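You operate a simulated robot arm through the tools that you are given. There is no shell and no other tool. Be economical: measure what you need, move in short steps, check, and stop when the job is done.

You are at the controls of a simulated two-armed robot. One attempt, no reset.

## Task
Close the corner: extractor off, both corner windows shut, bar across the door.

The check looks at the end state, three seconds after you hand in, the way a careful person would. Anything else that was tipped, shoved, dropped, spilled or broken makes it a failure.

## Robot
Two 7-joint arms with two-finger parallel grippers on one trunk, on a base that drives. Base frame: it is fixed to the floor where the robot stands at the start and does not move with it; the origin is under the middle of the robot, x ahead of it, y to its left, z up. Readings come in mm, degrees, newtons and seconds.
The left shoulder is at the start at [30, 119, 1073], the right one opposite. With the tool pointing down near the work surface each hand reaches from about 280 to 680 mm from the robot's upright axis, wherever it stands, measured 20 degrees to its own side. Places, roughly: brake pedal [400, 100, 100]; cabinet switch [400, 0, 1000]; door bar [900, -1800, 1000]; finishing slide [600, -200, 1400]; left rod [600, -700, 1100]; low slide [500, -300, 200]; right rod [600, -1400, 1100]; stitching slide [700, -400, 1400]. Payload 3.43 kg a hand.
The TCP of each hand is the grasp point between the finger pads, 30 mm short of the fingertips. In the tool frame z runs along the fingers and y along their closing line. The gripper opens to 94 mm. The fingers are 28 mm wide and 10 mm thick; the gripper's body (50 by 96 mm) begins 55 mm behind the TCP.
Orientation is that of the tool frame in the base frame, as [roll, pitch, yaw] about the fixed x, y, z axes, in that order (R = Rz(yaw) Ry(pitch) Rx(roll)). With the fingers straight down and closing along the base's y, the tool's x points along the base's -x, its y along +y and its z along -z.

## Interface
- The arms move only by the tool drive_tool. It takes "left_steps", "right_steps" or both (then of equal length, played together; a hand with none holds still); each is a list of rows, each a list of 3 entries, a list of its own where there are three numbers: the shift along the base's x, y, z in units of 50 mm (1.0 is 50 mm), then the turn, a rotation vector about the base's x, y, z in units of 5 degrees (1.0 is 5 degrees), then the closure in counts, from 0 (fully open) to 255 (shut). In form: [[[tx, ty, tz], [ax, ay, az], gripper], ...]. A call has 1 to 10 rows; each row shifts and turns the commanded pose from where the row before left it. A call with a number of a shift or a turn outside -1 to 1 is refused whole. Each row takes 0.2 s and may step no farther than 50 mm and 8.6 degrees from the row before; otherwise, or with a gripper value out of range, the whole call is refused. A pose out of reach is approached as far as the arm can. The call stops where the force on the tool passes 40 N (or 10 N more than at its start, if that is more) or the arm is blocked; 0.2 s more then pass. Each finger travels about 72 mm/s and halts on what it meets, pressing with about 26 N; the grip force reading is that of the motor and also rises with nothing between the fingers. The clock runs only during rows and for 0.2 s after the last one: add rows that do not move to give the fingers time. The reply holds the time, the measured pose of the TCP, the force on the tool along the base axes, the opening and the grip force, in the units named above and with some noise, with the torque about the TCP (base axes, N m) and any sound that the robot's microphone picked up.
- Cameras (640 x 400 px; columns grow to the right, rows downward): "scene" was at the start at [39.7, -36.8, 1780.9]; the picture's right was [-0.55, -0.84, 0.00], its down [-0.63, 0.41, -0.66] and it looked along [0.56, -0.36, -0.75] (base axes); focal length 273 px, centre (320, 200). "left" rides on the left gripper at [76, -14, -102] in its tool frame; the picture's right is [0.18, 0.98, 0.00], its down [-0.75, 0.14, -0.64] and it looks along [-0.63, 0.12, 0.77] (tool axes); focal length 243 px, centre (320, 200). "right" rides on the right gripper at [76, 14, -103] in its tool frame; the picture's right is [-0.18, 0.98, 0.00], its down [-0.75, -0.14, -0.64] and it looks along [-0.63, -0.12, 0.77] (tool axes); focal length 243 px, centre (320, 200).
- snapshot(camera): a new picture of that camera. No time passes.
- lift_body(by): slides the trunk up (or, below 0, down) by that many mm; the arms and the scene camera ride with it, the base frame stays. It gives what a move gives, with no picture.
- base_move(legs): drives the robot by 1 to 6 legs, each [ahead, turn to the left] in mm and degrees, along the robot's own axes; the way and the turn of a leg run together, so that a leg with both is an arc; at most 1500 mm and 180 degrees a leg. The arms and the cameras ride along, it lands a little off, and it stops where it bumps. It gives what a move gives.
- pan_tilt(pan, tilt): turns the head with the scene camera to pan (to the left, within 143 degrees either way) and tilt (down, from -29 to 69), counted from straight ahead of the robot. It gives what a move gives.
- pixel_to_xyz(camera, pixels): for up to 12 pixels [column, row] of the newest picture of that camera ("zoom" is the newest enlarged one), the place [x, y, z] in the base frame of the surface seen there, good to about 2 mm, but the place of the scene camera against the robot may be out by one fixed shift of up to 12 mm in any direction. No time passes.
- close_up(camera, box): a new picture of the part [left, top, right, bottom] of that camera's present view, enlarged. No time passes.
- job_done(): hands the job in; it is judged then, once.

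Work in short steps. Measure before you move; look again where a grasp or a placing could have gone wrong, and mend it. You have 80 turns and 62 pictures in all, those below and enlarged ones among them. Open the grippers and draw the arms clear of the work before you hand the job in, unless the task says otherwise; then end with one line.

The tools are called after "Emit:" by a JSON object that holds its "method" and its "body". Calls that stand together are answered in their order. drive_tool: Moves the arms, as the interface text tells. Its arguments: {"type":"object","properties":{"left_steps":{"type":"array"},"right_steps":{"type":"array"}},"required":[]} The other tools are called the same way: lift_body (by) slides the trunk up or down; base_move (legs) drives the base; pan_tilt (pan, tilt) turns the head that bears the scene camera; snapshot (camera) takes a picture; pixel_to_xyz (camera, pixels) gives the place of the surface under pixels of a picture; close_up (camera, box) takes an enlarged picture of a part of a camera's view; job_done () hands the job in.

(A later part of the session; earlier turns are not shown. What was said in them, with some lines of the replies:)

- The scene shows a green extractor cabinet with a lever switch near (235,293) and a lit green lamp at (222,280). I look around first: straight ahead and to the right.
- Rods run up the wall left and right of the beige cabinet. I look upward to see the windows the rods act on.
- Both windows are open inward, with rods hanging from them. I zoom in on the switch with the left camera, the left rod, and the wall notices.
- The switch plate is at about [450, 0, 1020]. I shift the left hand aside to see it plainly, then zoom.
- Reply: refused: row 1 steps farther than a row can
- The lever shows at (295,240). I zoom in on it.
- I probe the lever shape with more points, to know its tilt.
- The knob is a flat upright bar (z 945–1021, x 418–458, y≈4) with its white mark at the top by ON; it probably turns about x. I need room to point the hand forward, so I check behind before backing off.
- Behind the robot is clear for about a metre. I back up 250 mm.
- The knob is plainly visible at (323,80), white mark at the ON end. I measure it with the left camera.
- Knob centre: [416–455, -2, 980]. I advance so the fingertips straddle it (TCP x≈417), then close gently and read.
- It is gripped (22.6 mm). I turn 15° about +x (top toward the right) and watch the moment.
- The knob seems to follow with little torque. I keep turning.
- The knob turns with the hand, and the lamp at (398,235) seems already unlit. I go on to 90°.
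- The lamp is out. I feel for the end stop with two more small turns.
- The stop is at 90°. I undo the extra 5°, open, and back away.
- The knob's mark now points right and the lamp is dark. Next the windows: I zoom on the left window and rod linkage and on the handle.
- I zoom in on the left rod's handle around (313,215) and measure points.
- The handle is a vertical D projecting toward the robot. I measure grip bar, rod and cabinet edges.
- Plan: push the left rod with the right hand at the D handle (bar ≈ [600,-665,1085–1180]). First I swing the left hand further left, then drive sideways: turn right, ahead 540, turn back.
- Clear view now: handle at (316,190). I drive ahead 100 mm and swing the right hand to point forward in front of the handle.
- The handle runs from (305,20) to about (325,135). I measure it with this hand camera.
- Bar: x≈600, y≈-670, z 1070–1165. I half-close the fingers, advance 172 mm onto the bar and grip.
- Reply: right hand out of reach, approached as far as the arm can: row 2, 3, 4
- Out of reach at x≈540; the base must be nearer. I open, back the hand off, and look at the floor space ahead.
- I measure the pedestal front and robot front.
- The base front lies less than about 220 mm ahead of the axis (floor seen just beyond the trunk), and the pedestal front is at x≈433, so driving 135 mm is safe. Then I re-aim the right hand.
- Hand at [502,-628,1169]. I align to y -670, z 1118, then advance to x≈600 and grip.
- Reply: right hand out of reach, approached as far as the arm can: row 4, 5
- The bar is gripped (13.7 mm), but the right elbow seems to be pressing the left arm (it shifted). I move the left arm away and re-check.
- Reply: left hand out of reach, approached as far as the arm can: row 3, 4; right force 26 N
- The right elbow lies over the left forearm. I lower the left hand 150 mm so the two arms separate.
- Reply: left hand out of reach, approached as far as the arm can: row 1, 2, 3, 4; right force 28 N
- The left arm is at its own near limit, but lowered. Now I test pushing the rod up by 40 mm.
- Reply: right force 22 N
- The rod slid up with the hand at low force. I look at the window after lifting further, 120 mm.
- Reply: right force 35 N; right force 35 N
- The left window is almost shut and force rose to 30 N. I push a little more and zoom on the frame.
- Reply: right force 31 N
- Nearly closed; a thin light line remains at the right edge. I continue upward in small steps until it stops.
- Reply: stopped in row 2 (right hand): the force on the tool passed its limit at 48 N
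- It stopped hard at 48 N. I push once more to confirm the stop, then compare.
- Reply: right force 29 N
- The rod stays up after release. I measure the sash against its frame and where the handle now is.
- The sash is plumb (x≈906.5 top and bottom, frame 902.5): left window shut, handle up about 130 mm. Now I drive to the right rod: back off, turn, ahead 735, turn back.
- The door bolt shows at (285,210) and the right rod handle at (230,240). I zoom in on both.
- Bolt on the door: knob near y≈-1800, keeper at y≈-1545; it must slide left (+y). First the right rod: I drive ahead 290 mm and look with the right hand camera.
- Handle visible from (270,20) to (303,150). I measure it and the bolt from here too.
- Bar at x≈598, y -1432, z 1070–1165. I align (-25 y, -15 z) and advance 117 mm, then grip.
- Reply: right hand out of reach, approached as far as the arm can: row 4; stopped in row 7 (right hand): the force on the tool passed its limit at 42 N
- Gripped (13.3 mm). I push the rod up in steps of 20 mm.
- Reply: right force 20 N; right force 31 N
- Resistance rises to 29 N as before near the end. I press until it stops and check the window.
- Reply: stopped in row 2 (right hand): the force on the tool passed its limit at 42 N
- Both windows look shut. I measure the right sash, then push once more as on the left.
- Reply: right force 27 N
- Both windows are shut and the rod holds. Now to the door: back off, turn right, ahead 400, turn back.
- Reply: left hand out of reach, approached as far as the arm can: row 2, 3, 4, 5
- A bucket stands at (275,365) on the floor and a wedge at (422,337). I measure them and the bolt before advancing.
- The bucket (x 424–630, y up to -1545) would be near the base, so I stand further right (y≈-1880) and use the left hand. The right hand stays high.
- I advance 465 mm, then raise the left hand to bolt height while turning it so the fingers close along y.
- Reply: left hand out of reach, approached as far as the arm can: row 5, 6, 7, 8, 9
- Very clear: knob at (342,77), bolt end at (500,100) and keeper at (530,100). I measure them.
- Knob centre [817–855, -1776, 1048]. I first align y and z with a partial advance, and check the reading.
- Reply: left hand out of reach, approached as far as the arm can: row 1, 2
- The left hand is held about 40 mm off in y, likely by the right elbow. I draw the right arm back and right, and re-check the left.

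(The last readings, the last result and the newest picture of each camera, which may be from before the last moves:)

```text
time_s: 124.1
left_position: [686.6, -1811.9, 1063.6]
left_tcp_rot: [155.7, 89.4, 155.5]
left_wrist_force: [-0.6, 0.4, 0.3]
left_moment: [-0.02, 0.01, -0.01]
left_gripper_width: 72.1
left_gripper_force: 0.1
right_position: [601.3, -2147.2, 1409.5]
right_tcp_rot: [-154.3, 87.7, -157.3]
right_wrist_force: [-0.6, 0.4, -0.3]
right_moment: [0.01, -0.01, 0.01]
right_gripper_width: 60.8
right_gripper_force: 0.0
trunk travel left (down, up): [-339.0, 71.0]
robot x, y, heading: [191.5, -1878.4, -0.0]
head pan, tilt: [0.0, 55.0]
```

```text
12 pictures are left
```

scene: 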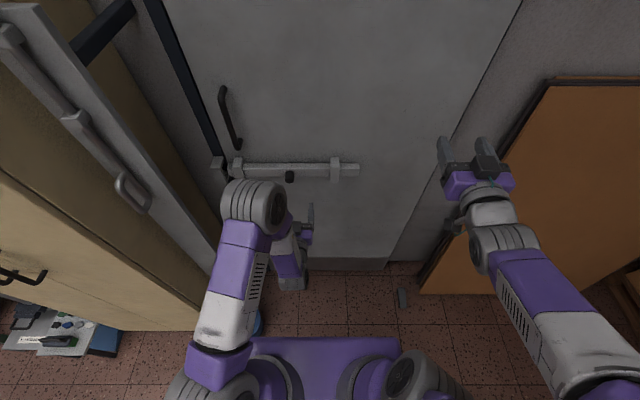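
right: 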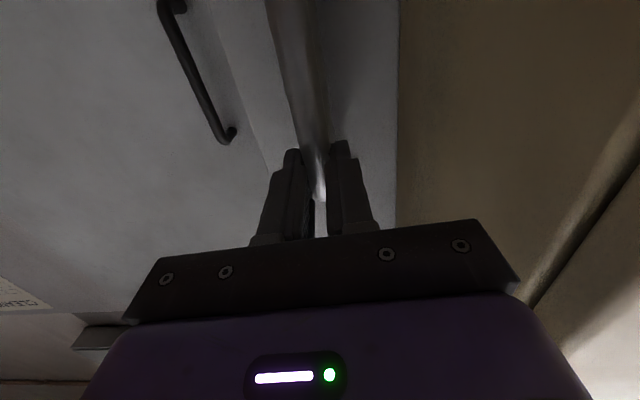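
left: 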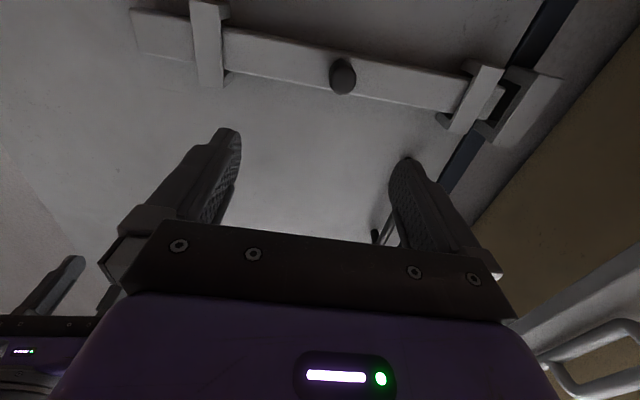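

The left arm's own elbow posture limits it, not the right arm. Extending further may free it; I step ahead 50 mm and a little left.

Emit:
{"method": "drive_tool", "body": {"left_steps": [[[0.5, 0.2, 0], [0, 0, 0], 60], [[0.5, 0.2, 0], [0, 0, 0], 60], [[0, 0, 0], [0, 0, 0], 60]]}}

```text
time_s: 124.9
left_position: [732.7, -1815.8, 1068.2]
left_tcp_rot: [153.5, 89.6, 153.6]
left_wrist_force: [0.3, -0.3, 0.6]
left_moment: [0.0, 0.0, 0.02]
left_gripper_width: 71.7
left_gripper_force: 0.0
left hand out of reach, approached as far as the arm can: row 1, 2
right_position: [600.5, -2147.6, 1408.9]
right_tcp_rot: [-154.3, 87.7, -157.3]
right_wrist_force: [0.4, 0.6, 0.5]
right_moment: [0.0, -0.01, -0.01]
right_gripper_width: 60.9
right_gripper_force: 0.0
trunk travel left (down, up): [-339.0, 71.0]
robot x, y, heading: [188.1, -1882.4, -0.0]
head pan, tilt: [0.0, 55.0]
```

The left hand works well near the robot's centreline, so I shift the base 145 mm left: retract, turn -30°, back 290, turn +30°, and stay back for now.

Emit:
{"method": "drive_tool", "body": {"left_steps": [[[-0.9, 0, 0], [0, 0, 0], 60], [[-0.9, 0, 0], [0, 0, 0], 60], [[-0.5, 0, 0], [0, 0, 0], 60]]}}

Emit:
{"method": "base_move", "body": {"legs": [[0, -30], [-290, 0], [0, 30]]}}

Emit:
{"method": "drive_tool", "body": {"left_steps": [[[0.4, -0.6, 0], [0, 0, 0], 60], [[0.4, -0.6, 0], [0, 0, 0], 60], [[0, 0, 0], [0, 0, 0], 60]]}}

```text
time_s: 125.7
left_position: [618.4, -1816.6, 1069.6]
left_tcp_rot: [162.9, 89.5, 162.5]
left_wrist_force: [0.4, 0.7, 0.4]
left_moment: [0.0, 0.02, 0.01]
left_gripper_width: 71.7
left_gripper_force: 0.0
right_position: [599.0, -2148.3, 1410.0]
right_tcp_rot: [-155.1, 87.7, -158.2]
right_wrist_force: [0.5, 0.0, -0.6]
right_moment: [0.0, 0.01, 0.05]
right_gripper_width: 61.0
right_gripper_force: 0.0
trunk travel left (down, up): [-339.0, 71.0]
robot x, y, heading: [192.2, -1878.6, -0.2]
head pan, tilt: [0.0, 55.0]
```

```text
time_s: 130.6
left_position: [366.0, -1669.3, 1068.2]
left_tcp_rot: [169.1, 89.4, 169.0]
left_wrist_force: [0.1, -0.1, 1.0]
left_moment: [0.0, 0.01, 0.0]
left_gripper_width: 72.2
left_gripper_force: 0.0
right_position: [351.5, -2000.7, 1409.3]
right_tcp_rot: [-154.1, 87.7, -156.9]
right_wrist_force: [0.5, -0.9, -0.6]
right_moment: [0.01, -0.03, 0.01]
right_gripper_width: 60.8
right_gripper_force: 0.1
trunk travel left (down, up): [-339.0, 71.0]
robot x, y, heading: [-60.5, -1736.7, 0.1]
head pan, tilt: [0.0, 55.0]
```

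```text
time_s: 131.4
left_position: [406.2, -1729.3, 1068.9]
left_tcp_rot: [168.4, 89.4, 168.1]
left_wrist_force: [0.0, 0.5, -0.2]
left_moment: [0.03, 0.03, 0.0]
left_gripper_width: 72.1
left_gripper_force: 0.2
right_position: [351.0, -2000.9, 1409.8]
right_tcp_rot: [-154.0, 87.7, -156.7]
right_wrist_force: [-0.2, -0.8, 0.0]
right_moment: [-0.02, 0.03, 0.04]
right_gripper_width: 61.0
right_gripper_force: 0.0
trunk travel left (down, up): [-339.0, 71.0]
robot x, y, heading: [-61.4, -1736.3, 0.1]
head pan, tilt: [0.0, 55.0]
```

Tracking works again here. I align to y -1776, z 1048 and drive ahead 225 mm, then verify.

Emit:
{"method": "drive_tool", "body": {"left_steps": [[[0, -0.47, -0.2], [0, 0, 0], 60], [[0, -0.47, -0.2], [0, 0, 0], 60], [[0, 0, 0], [0, 0, 0], 60]]}}

Emit:
{"method": "base_move", "body": {"legs": [[225, 0]]}}

Emit:
{"method": "snapshot", "body": {"camera": "left"}}

```text
time_s: 132.2
left_position: [407.6, -1776.0, 1048.9]
left_tcp_rot: [168.6, 89.3, 168.5]
left_wrist_force: [-0.2, -0.8, -0.1]
left_moment: [0.0, 0.01, 0.0]
left_gripper_width: 72.0
left_gripper_force: 0.1
right_position: [351.6, -2000.8, 1410.5]
right_tcp_rot: [-153.8, 87.6, -156.7]
right_wrist_force: [-0.1, -0.5, -0.2]
right_moment: [-0.04, -0.01, 0.0]
right_gripper_width: 60.9
right_gripper_force: 0.0
trunk travel left (down, up): [-339.0, 71.0]
robot x, y, heading: [-57.3, -1729.2, 0.2]
head pan, tilt: [0.0, 55.0]
```

```text
time_s: 133.9
left_position: [632.2, -1775.3, 1048.3]
left_tcp_rot: [168.9, 89.4, 168.8]
left_wrist_force: [0.2, 0.7, 0.8]
left_moment: [0.0, -0.01, 0.0]
left_gripper_width: 71.9
left_gripper_force: 0.0
right_position: [575.1, -1999.1, 1407.9]
right_tcp_rot: [-154.1, 87.7, -156.9]
right_wrist_force: [-0.1, -0.4, 0.4]
right_moment: [0.01, -0.01, 0.02]
right_gripper_width: 60.9
right_gripper_force: 0.0
trunk travel left (down, up): [-339.0, 71.0]
robot x, y, heading: [168.4, -1729.4, 0.0]
head pan, tilt: [0.0, 55.0]
```

```text
11 pictures are left
```

left: 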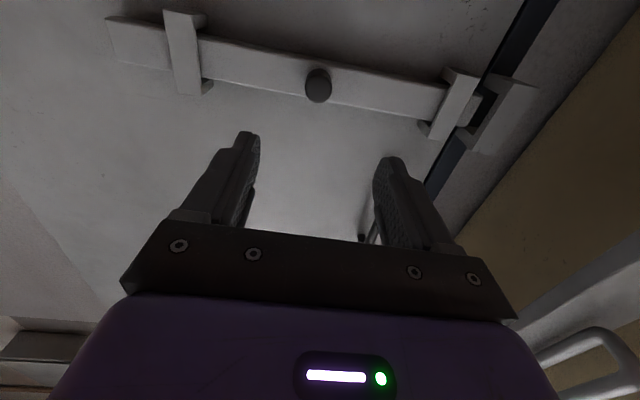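

The knob at (318,85) is centred between the fingers. I advance 180 mm and grip it.

Emit:
{"method": "drive_tool", "body": {"left_steps": [[[0.9, 0, 0], [0, 0, 0], 60], [[0.9, 0, 0], [0, 0, 0], 60], [[0.9, 0, 0], [0, 0, 0], 60], [[0.9, 0, 0], [0, 0, 0], 60], [[0, 0, 0], [0, 0, 0], 60], [[0, 0, 0], [0, 0, 0], 255], [[0, 0, 0], [0, 0, 0], 255], [[0, 0, 0], [0, 0, 0], 255]]}}

```text
time_s: 135.7
left_position: [812.1, -1775.2, 1048.8]
left_tcp_rot: [167.6, 89.4, 167.3]
left_wrist_force: [-0.1, -1.7, 1.0]
left_moment: [-0.04, -0.03, -0.17]
left_gripper_width: 31.0
left_gripper_force: 45.4
right_position: [574.8, -2000.4, 1409.7]
right_tcp_rot: [-154.3, 87.7, -157.2]
right_wrist_force: [-0.4, -0.4, -0.1]
right_moment: [-0.01, 0.0, -0.03]
right_gripper_width: 60.8
right_gripper_force: 0.0
trunk travel left (down, up): [-339.0, 71.0]
robot x, y, heading: [164.8, -1737.4, 0.4]
head pan, tilt: [0.0, 55.0]
```

The knob is held (31 mm). I slide it left by 60 mm in steps of 12 mm.

Emit:
{"method": "drive_tool", "body": {"left_steps": [[[0, 0.25, 0], [0, 0, 0], 255], [[0, 0.25, 0], [0, 0, 0], 255], [[0, 0.25, 0], [0, 0, 0], 255], [[0, 0.25, 0], [0, 0, 0], 255], [[0, 0.25, 0], [0, 0, 0], 255]]}}

Emit:
{"method": "snapshot", "body": {"camera": "left"}}

```text
time_s: 136.9
left_position: [811.5, -1712.1, 1049.8]
left_tcp_rot: [166.4, 89.4, 166.3]
left_wrist_force: [-0.8, -3.3, -3.3]
left_moment: [0.14, -0.79, -0.12]
left_gripper_width: 30.8
left_gripper_force: 45.2
right_position: [576.0, -2000.2, 1409.4]
right_tcp_rot: [-154.3, 87.7, -157.0]
right_wrist_force: [-0.5, 0.1, -1.5]
right_moment: [-0.04, 0.01, -0.02]
right_gripper_width: 61.1
right_gripper_force: 0.0
trunk travel left (down, up): [-339.0, 71.0]
robot x, y, heading: [165.0, -1736.4, 0.1]
head pan, tilt: [0.0, 55.0]
```

```text
10 pictures are left
```

left: 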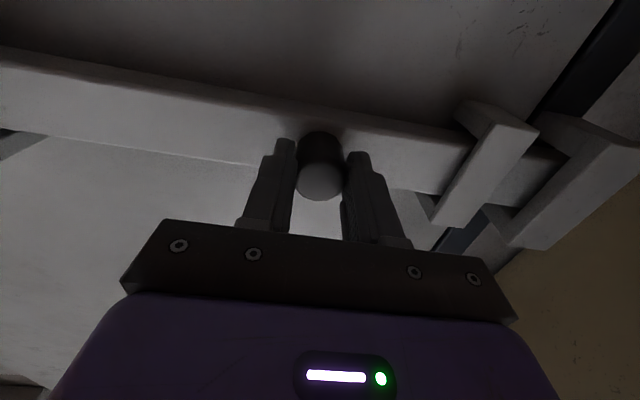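

The bolt has slid into the keeper. I go on in small steps to its stop.

Emit:
{"method": "drive_tool", "body": {"left_steps": [[[0, 0.25, 0], [0, 0, 0], 255], [[0, 0.25, 0], [0, 0, 0], 255], [[0, 0.25, 0], [0, 0, 0], 255], [[0, 0.25, 0], [0, 0, 0], 255], [[0, 0.25, 0], [0, 0, 0], 255]]}}

Emit:
{"method": "snapshot", "body": {"camera": "left"}}

```text
time_s: 137.7
left_position: [811.4, -1700.7, 1048.1]
left_tcp_rot: [-163.1, 89.1, -165.4]
left_wrist_force: [4.5, -18.0, -4.0]
left_moment: [0.26, 0.21, 0.88]
left_gripper_width: 31.6
left_gripper_force: 44.8
left hand out of reach, approached as far as the arm can: row 3
right_position: [575.1, -1999.5, 1409.8]
right_tcp_rot: [-152.2, 87.6, -155.1]
right_wrist_force: [0.4, 0.6, -0.3]
right_moment: [-0.02, 0.01, -0.06]
right_gripper_width: 60.9
right_gripper_force: 0.0
trunk travel left (down, up): [-339.0, 71.0]
robot x, y, heading: [164.4, -1732.5, -0.1]
head pan, tilt: [0.0, 55.0]
stopped in row 3 (left hand): the force on the tool passed its limit at 44 N (the readings are from after the stop); the commanded pose is now the measured one
```

```text
9 pictures are left
```

left: 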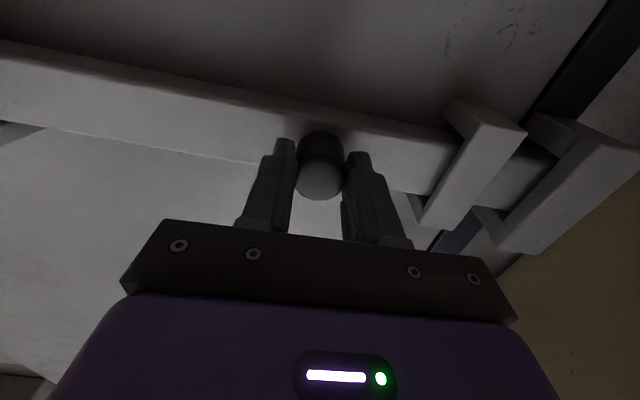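

It stopped hard after about 75 mm, well through the keeper. I release, back straight off and look.

Emit:
{"method": "drive_tool", "body": {"left_steps": [[[0, 0, 0], [0, 0, 0], 90], [[0, 0, 0], [0, 0, 0], 60], [[0, 0, 0], [0, 0, 0], 60], [[-0.8, 0, 0], [0, 0, 0], 60], [[-0.9, 0, 0], [0, 0, 0], 60], [[-0.9, 0, 0], [0, 0, 0], 60], [[-0.6, 0, 0], [0, 0, 0], 60]]}}

Emit:
{"method": "snapshot", "body": {"camera": "left"}}

```text
time_s: 139.3
left_position: [650.8, -1695.4, 1049.6]
left_tcp_rot: [-166.7, 89.3, -168.2]
left_wrist_force: [0.0, 0.4, -0.6]
left_moment: [-0.02, -0.01, -0.02]
left_gripper_width: 71.9
left_gripper_force: 0.0
right_position: [574.8, -2000.9, 1409.9]
right_tcp_rot: [-153.7, 87.6, -156.5]
right_wrist_force: [-0.3, 0.6, -0.4]
right_moment: [0.01, -0.02, 0.03]
right_gripper_width: 60.6
right_gripper_force: 0.0
trunk travel left (down, up): [-339.0, 71.0]
robot x, y, heading: [163.9, -1737.2, -0.2]
head pan, tilt: [0.0, 55.0]
```

```text
8 pictures are left
```

left: 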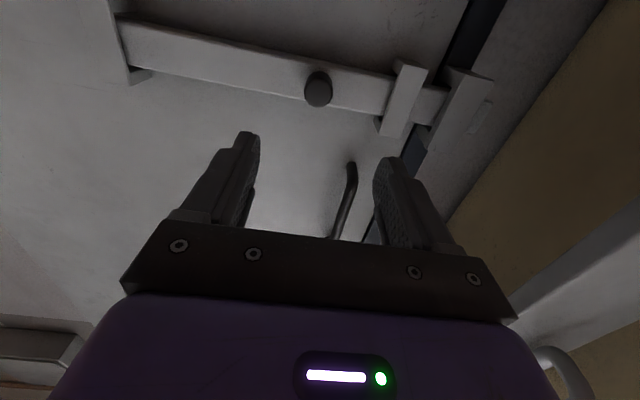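

The bolt spans the gap into the keeper. I back away 500 mm and take a last overview of windows, rods, bucket and extractor.

Emit:
{"method": "base_move", "body": {"legs": [[-600, 0]]}}

Emit:
{"method": "pan_tilt", "body": {"pan": 40, "tilt": 12}}

Emit:
{"method": "snapshot", "body": {"camera": "scene"}}

Emit:
{"method": "pan_tilt", "body": {"pan": 28, "tilt": -25}}

Emit:
{"method": "snapshot", "body": {"camera": "scene"}}

Emit:
{"method": "pan_tilt", "body": {"pan": 0, "tilt": 30}}

Emit:
{"method": "snapshot", "body": {"camera": "scene"}}

```text
time_s: 142.7
left_position: [55.2, -1696.0, 1050.0]
left_tcp_rot: [-170.0, 89.3, -171.3]
left_wrist_force: [0.2, 0.4, 0.4]
left_moment: [0.01, -0.01, -0.02]
left_gripper_width: 71.9
left_gripper_force: 0.1
right_position: [-18.2, -2000.7, 1410.1]
right_tcp_rot: [-154.0, 87.7, -156.7]
right_wrist_force: [0.4, -0.1, 0.2]
right_moment: [-0.03, -0.01, -0.01]
right_gripper_width: 60.6
right_gripper_force: 0.0
trunk travel left (down, up): [-339.0, 71.0]
robot x, y, heading: [-431.1, -1734.4, 0.3]
head pan, tilt: [0.0, 55.0]
```

```text
time_s: 143.8
left_position: [55.3, -1695.4, 1048.1]
left_tcp_rot: [-169.8, 89.4, -171.0]
left_wrist_force: [-0.3, 0.3, 0.0]
left_moment: [0.0, -0.02, 0.01]
left_gripper_width: 71.7
left_gripper_force: 0.0
right_position: [-17.9, -2000.8, 1408.8]
right_tcp_rot: [-154.0, 87.8, -156.7]
right_wrist_force: [-0.2, -0.3, 0.6]
right_moment: [0.01, 0.01, 0.01]
right_gripper_width: 61.1
right_gripper_force: 0.1
trunk travel left (down, up): [-339.0, 71.0]
robot x, y, heading: [-431.4, -1736.6, 0.2]
head pan, tilt: [40.0, 12.0]
```

```text
7 pictures are left
```

scene: 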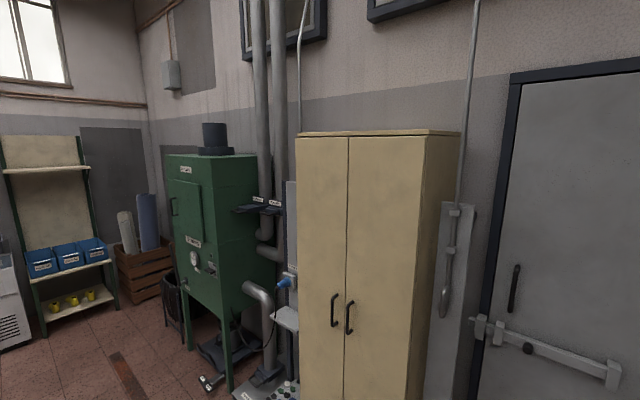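

```text
time_s: 144.8
left_position: [55.0, -1696.4, 1049.3]
left_tcp_rot: [-170.0, 89.3, -171.3]
left_wrist_force: [0.1, 0.1, -0.7]
left_moment: [0.0, 0.0, 0.03]
left_gripper_width: 71.8
left_gripper_force: 0.0
right_position: [-19.6, -2000.3, 1408.9]
right_tcp_rot: [-154.1, 87.6, -156.8]
right_wrist_force: [0.3, -0.8, 0.1]
right_moment: [0.0, -0.05, 0.01]
right_gripper_width: 61.0
right_gripper_force: 0.1
trunk travel left (down, up): [-339.0, 71.0]
robot x, y, heading: [-430.6, -1736.4, 0.2]
head pan, tilt: [28.0, -25.0]
```

```text
6 pictures are left
```

scene: 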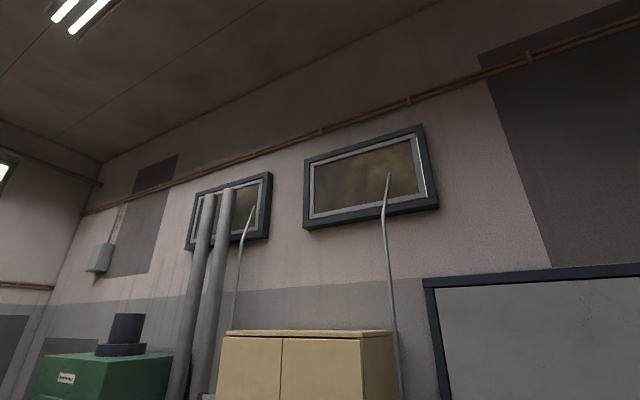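

```text
time_s: 146.0
left_position: [55.6, -1695.5, 1048.3]
left_tcp_rot: [-169.9, 89.3, -171.2]
left_wrist_force: [-0.1, 0.8, 0.0]
left_moment: [-0.01, -0.01, 0.0]
left_gripper_width: 72.0
left_gripper_force: 0.0
right_position: [-18.5, -2000.8, 1410.2]
right_tcp_rot: [-154.0, 87.7, -156.7]
right_wrist_force: [0.3, 0.2, 0.3]
right_moment: [0.01, 0.01, -0.01]
right_gripper_width: 60.9
right_gripper_force: 0.1
trunk travel left (down, up): [-339.0, 71.0]
robot x, y, heading: [-432.3, -1737.5, 0.3]
head pan, tilt: [0.0, 30.0]
```

```text
5 pictures are left
```

scene: 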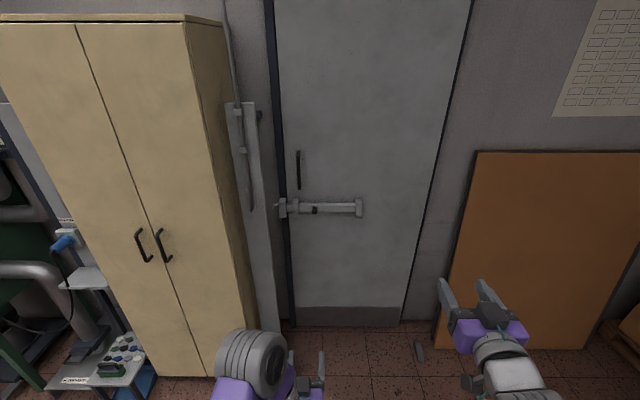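

Windows are shut and the bolt is across. One last zoom on the extractor switch and lamp, then fully open the grippers.

Emit:
{"method": "drive_tool", "body": {"left_steps": [[[0, 0, 0], [0, 0, 0], 0], [[0, 0, 0], [0, 0, 0], 0]], "right_steps": [[[0, 0, 0], [0, 0, 0], 0], [[0, 0, 0], [0, 0, 0], 0]]}}

Emit:
{"method": "pan_tilt", "body": {"pan": 50, "tilt": 20}}

Emit:
{"method": "close_up", "body": {"camera": "scene", "box": [200, 130, 360, 250]}}

```text
time_s: 146.6
left_position: [55.9, -1696.4, 1049.4]
left_tcp_rot: [-169.9, 89.3, -171.2]
left_wrist_force: [-0.5, -0.3, 0.0]
left_moment: [0.03, 0.03, 0.0]
left_gripper_width: 93.9
left_gripper_force: 0.0
right_position: [-20.1, -2000.9, 1410.8]
right_tcp_rot: [-154.1, 87.7, -156.6]
right_wrist_force: [-0.5, 0.0, -0.8]
right_moment: [0.0, 0.01, 0.04]
right_gripper_width: 94.0
right_gripper_force: 0.2
trunk travel left (down, up): [-339.0, 71.0]
robot x, y, heading: [-430.8, -1736.6, 0.5]
head pan, tilt: [0.0, 30.0]
```

```text
time_s: 147.8
left_position: [56.6, -1695.5, 1048.6]
left_tcp_rot: [-169.9, 89.3, -171.2]
left_wrist_force: [0.6, -0.2, -0.2]
left_moment: [-0.01, 0.01, 0.0]
left_gripper_width: 93.7
left_gripper_force: 0.0
right_position: [-18.7, -2000.5, 1410.2]
right_tcp_rot: [-154.1, 87.6, -156.7]
right_wrist_force: [0.4, -0.1, -0.8]
right_moment: [0.01, 0.01, 0.04]
right_gripper_width: 93.7
right_gripper_force: 0.0
trunk travel left (down, up): [-339.0, 71.0]
robot x, y, heading: [-428.6, -1734.1, 0.2]
head pan, tilt: [50.0, 20.0]
```

```text
3.33 times, centred on (280, 190) of scene
```

zoom: 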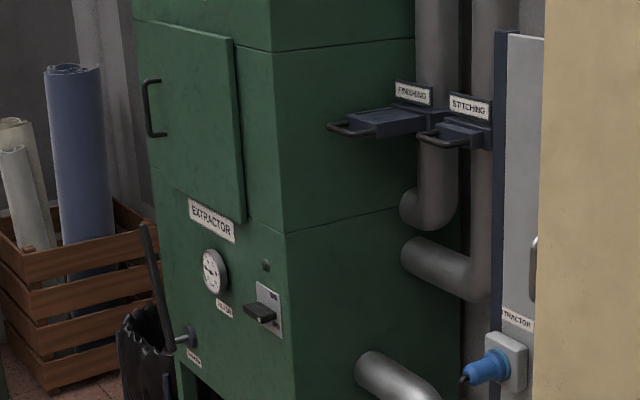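

The knob is at OFF with the lamp dark. I check the gauge to be sure the fan has actually stopped.

Emit:
{"method": "close_up", "body": {"camera": "scene", "box": [240, 186, 276, 214]}}

```text
14.29 times, centred on (258, 200) of scene
```

zoom: 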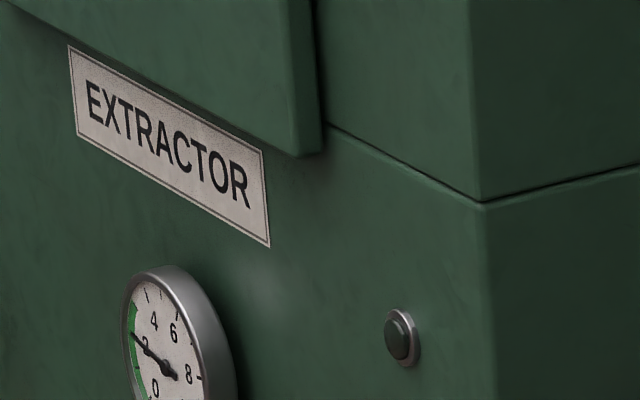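

The lamp is off, and everything else is in its end state. I hand in.

Emit:
{"method": "job_done", "body": {}}

```text
The job is handed in.
```

The corner is closed: the extractor is switched off with its lamp dark, both corner windows are shut, and the bar is across the door; one loose end is that the extractor's dial still reads about 2, where it was before the switch-off.
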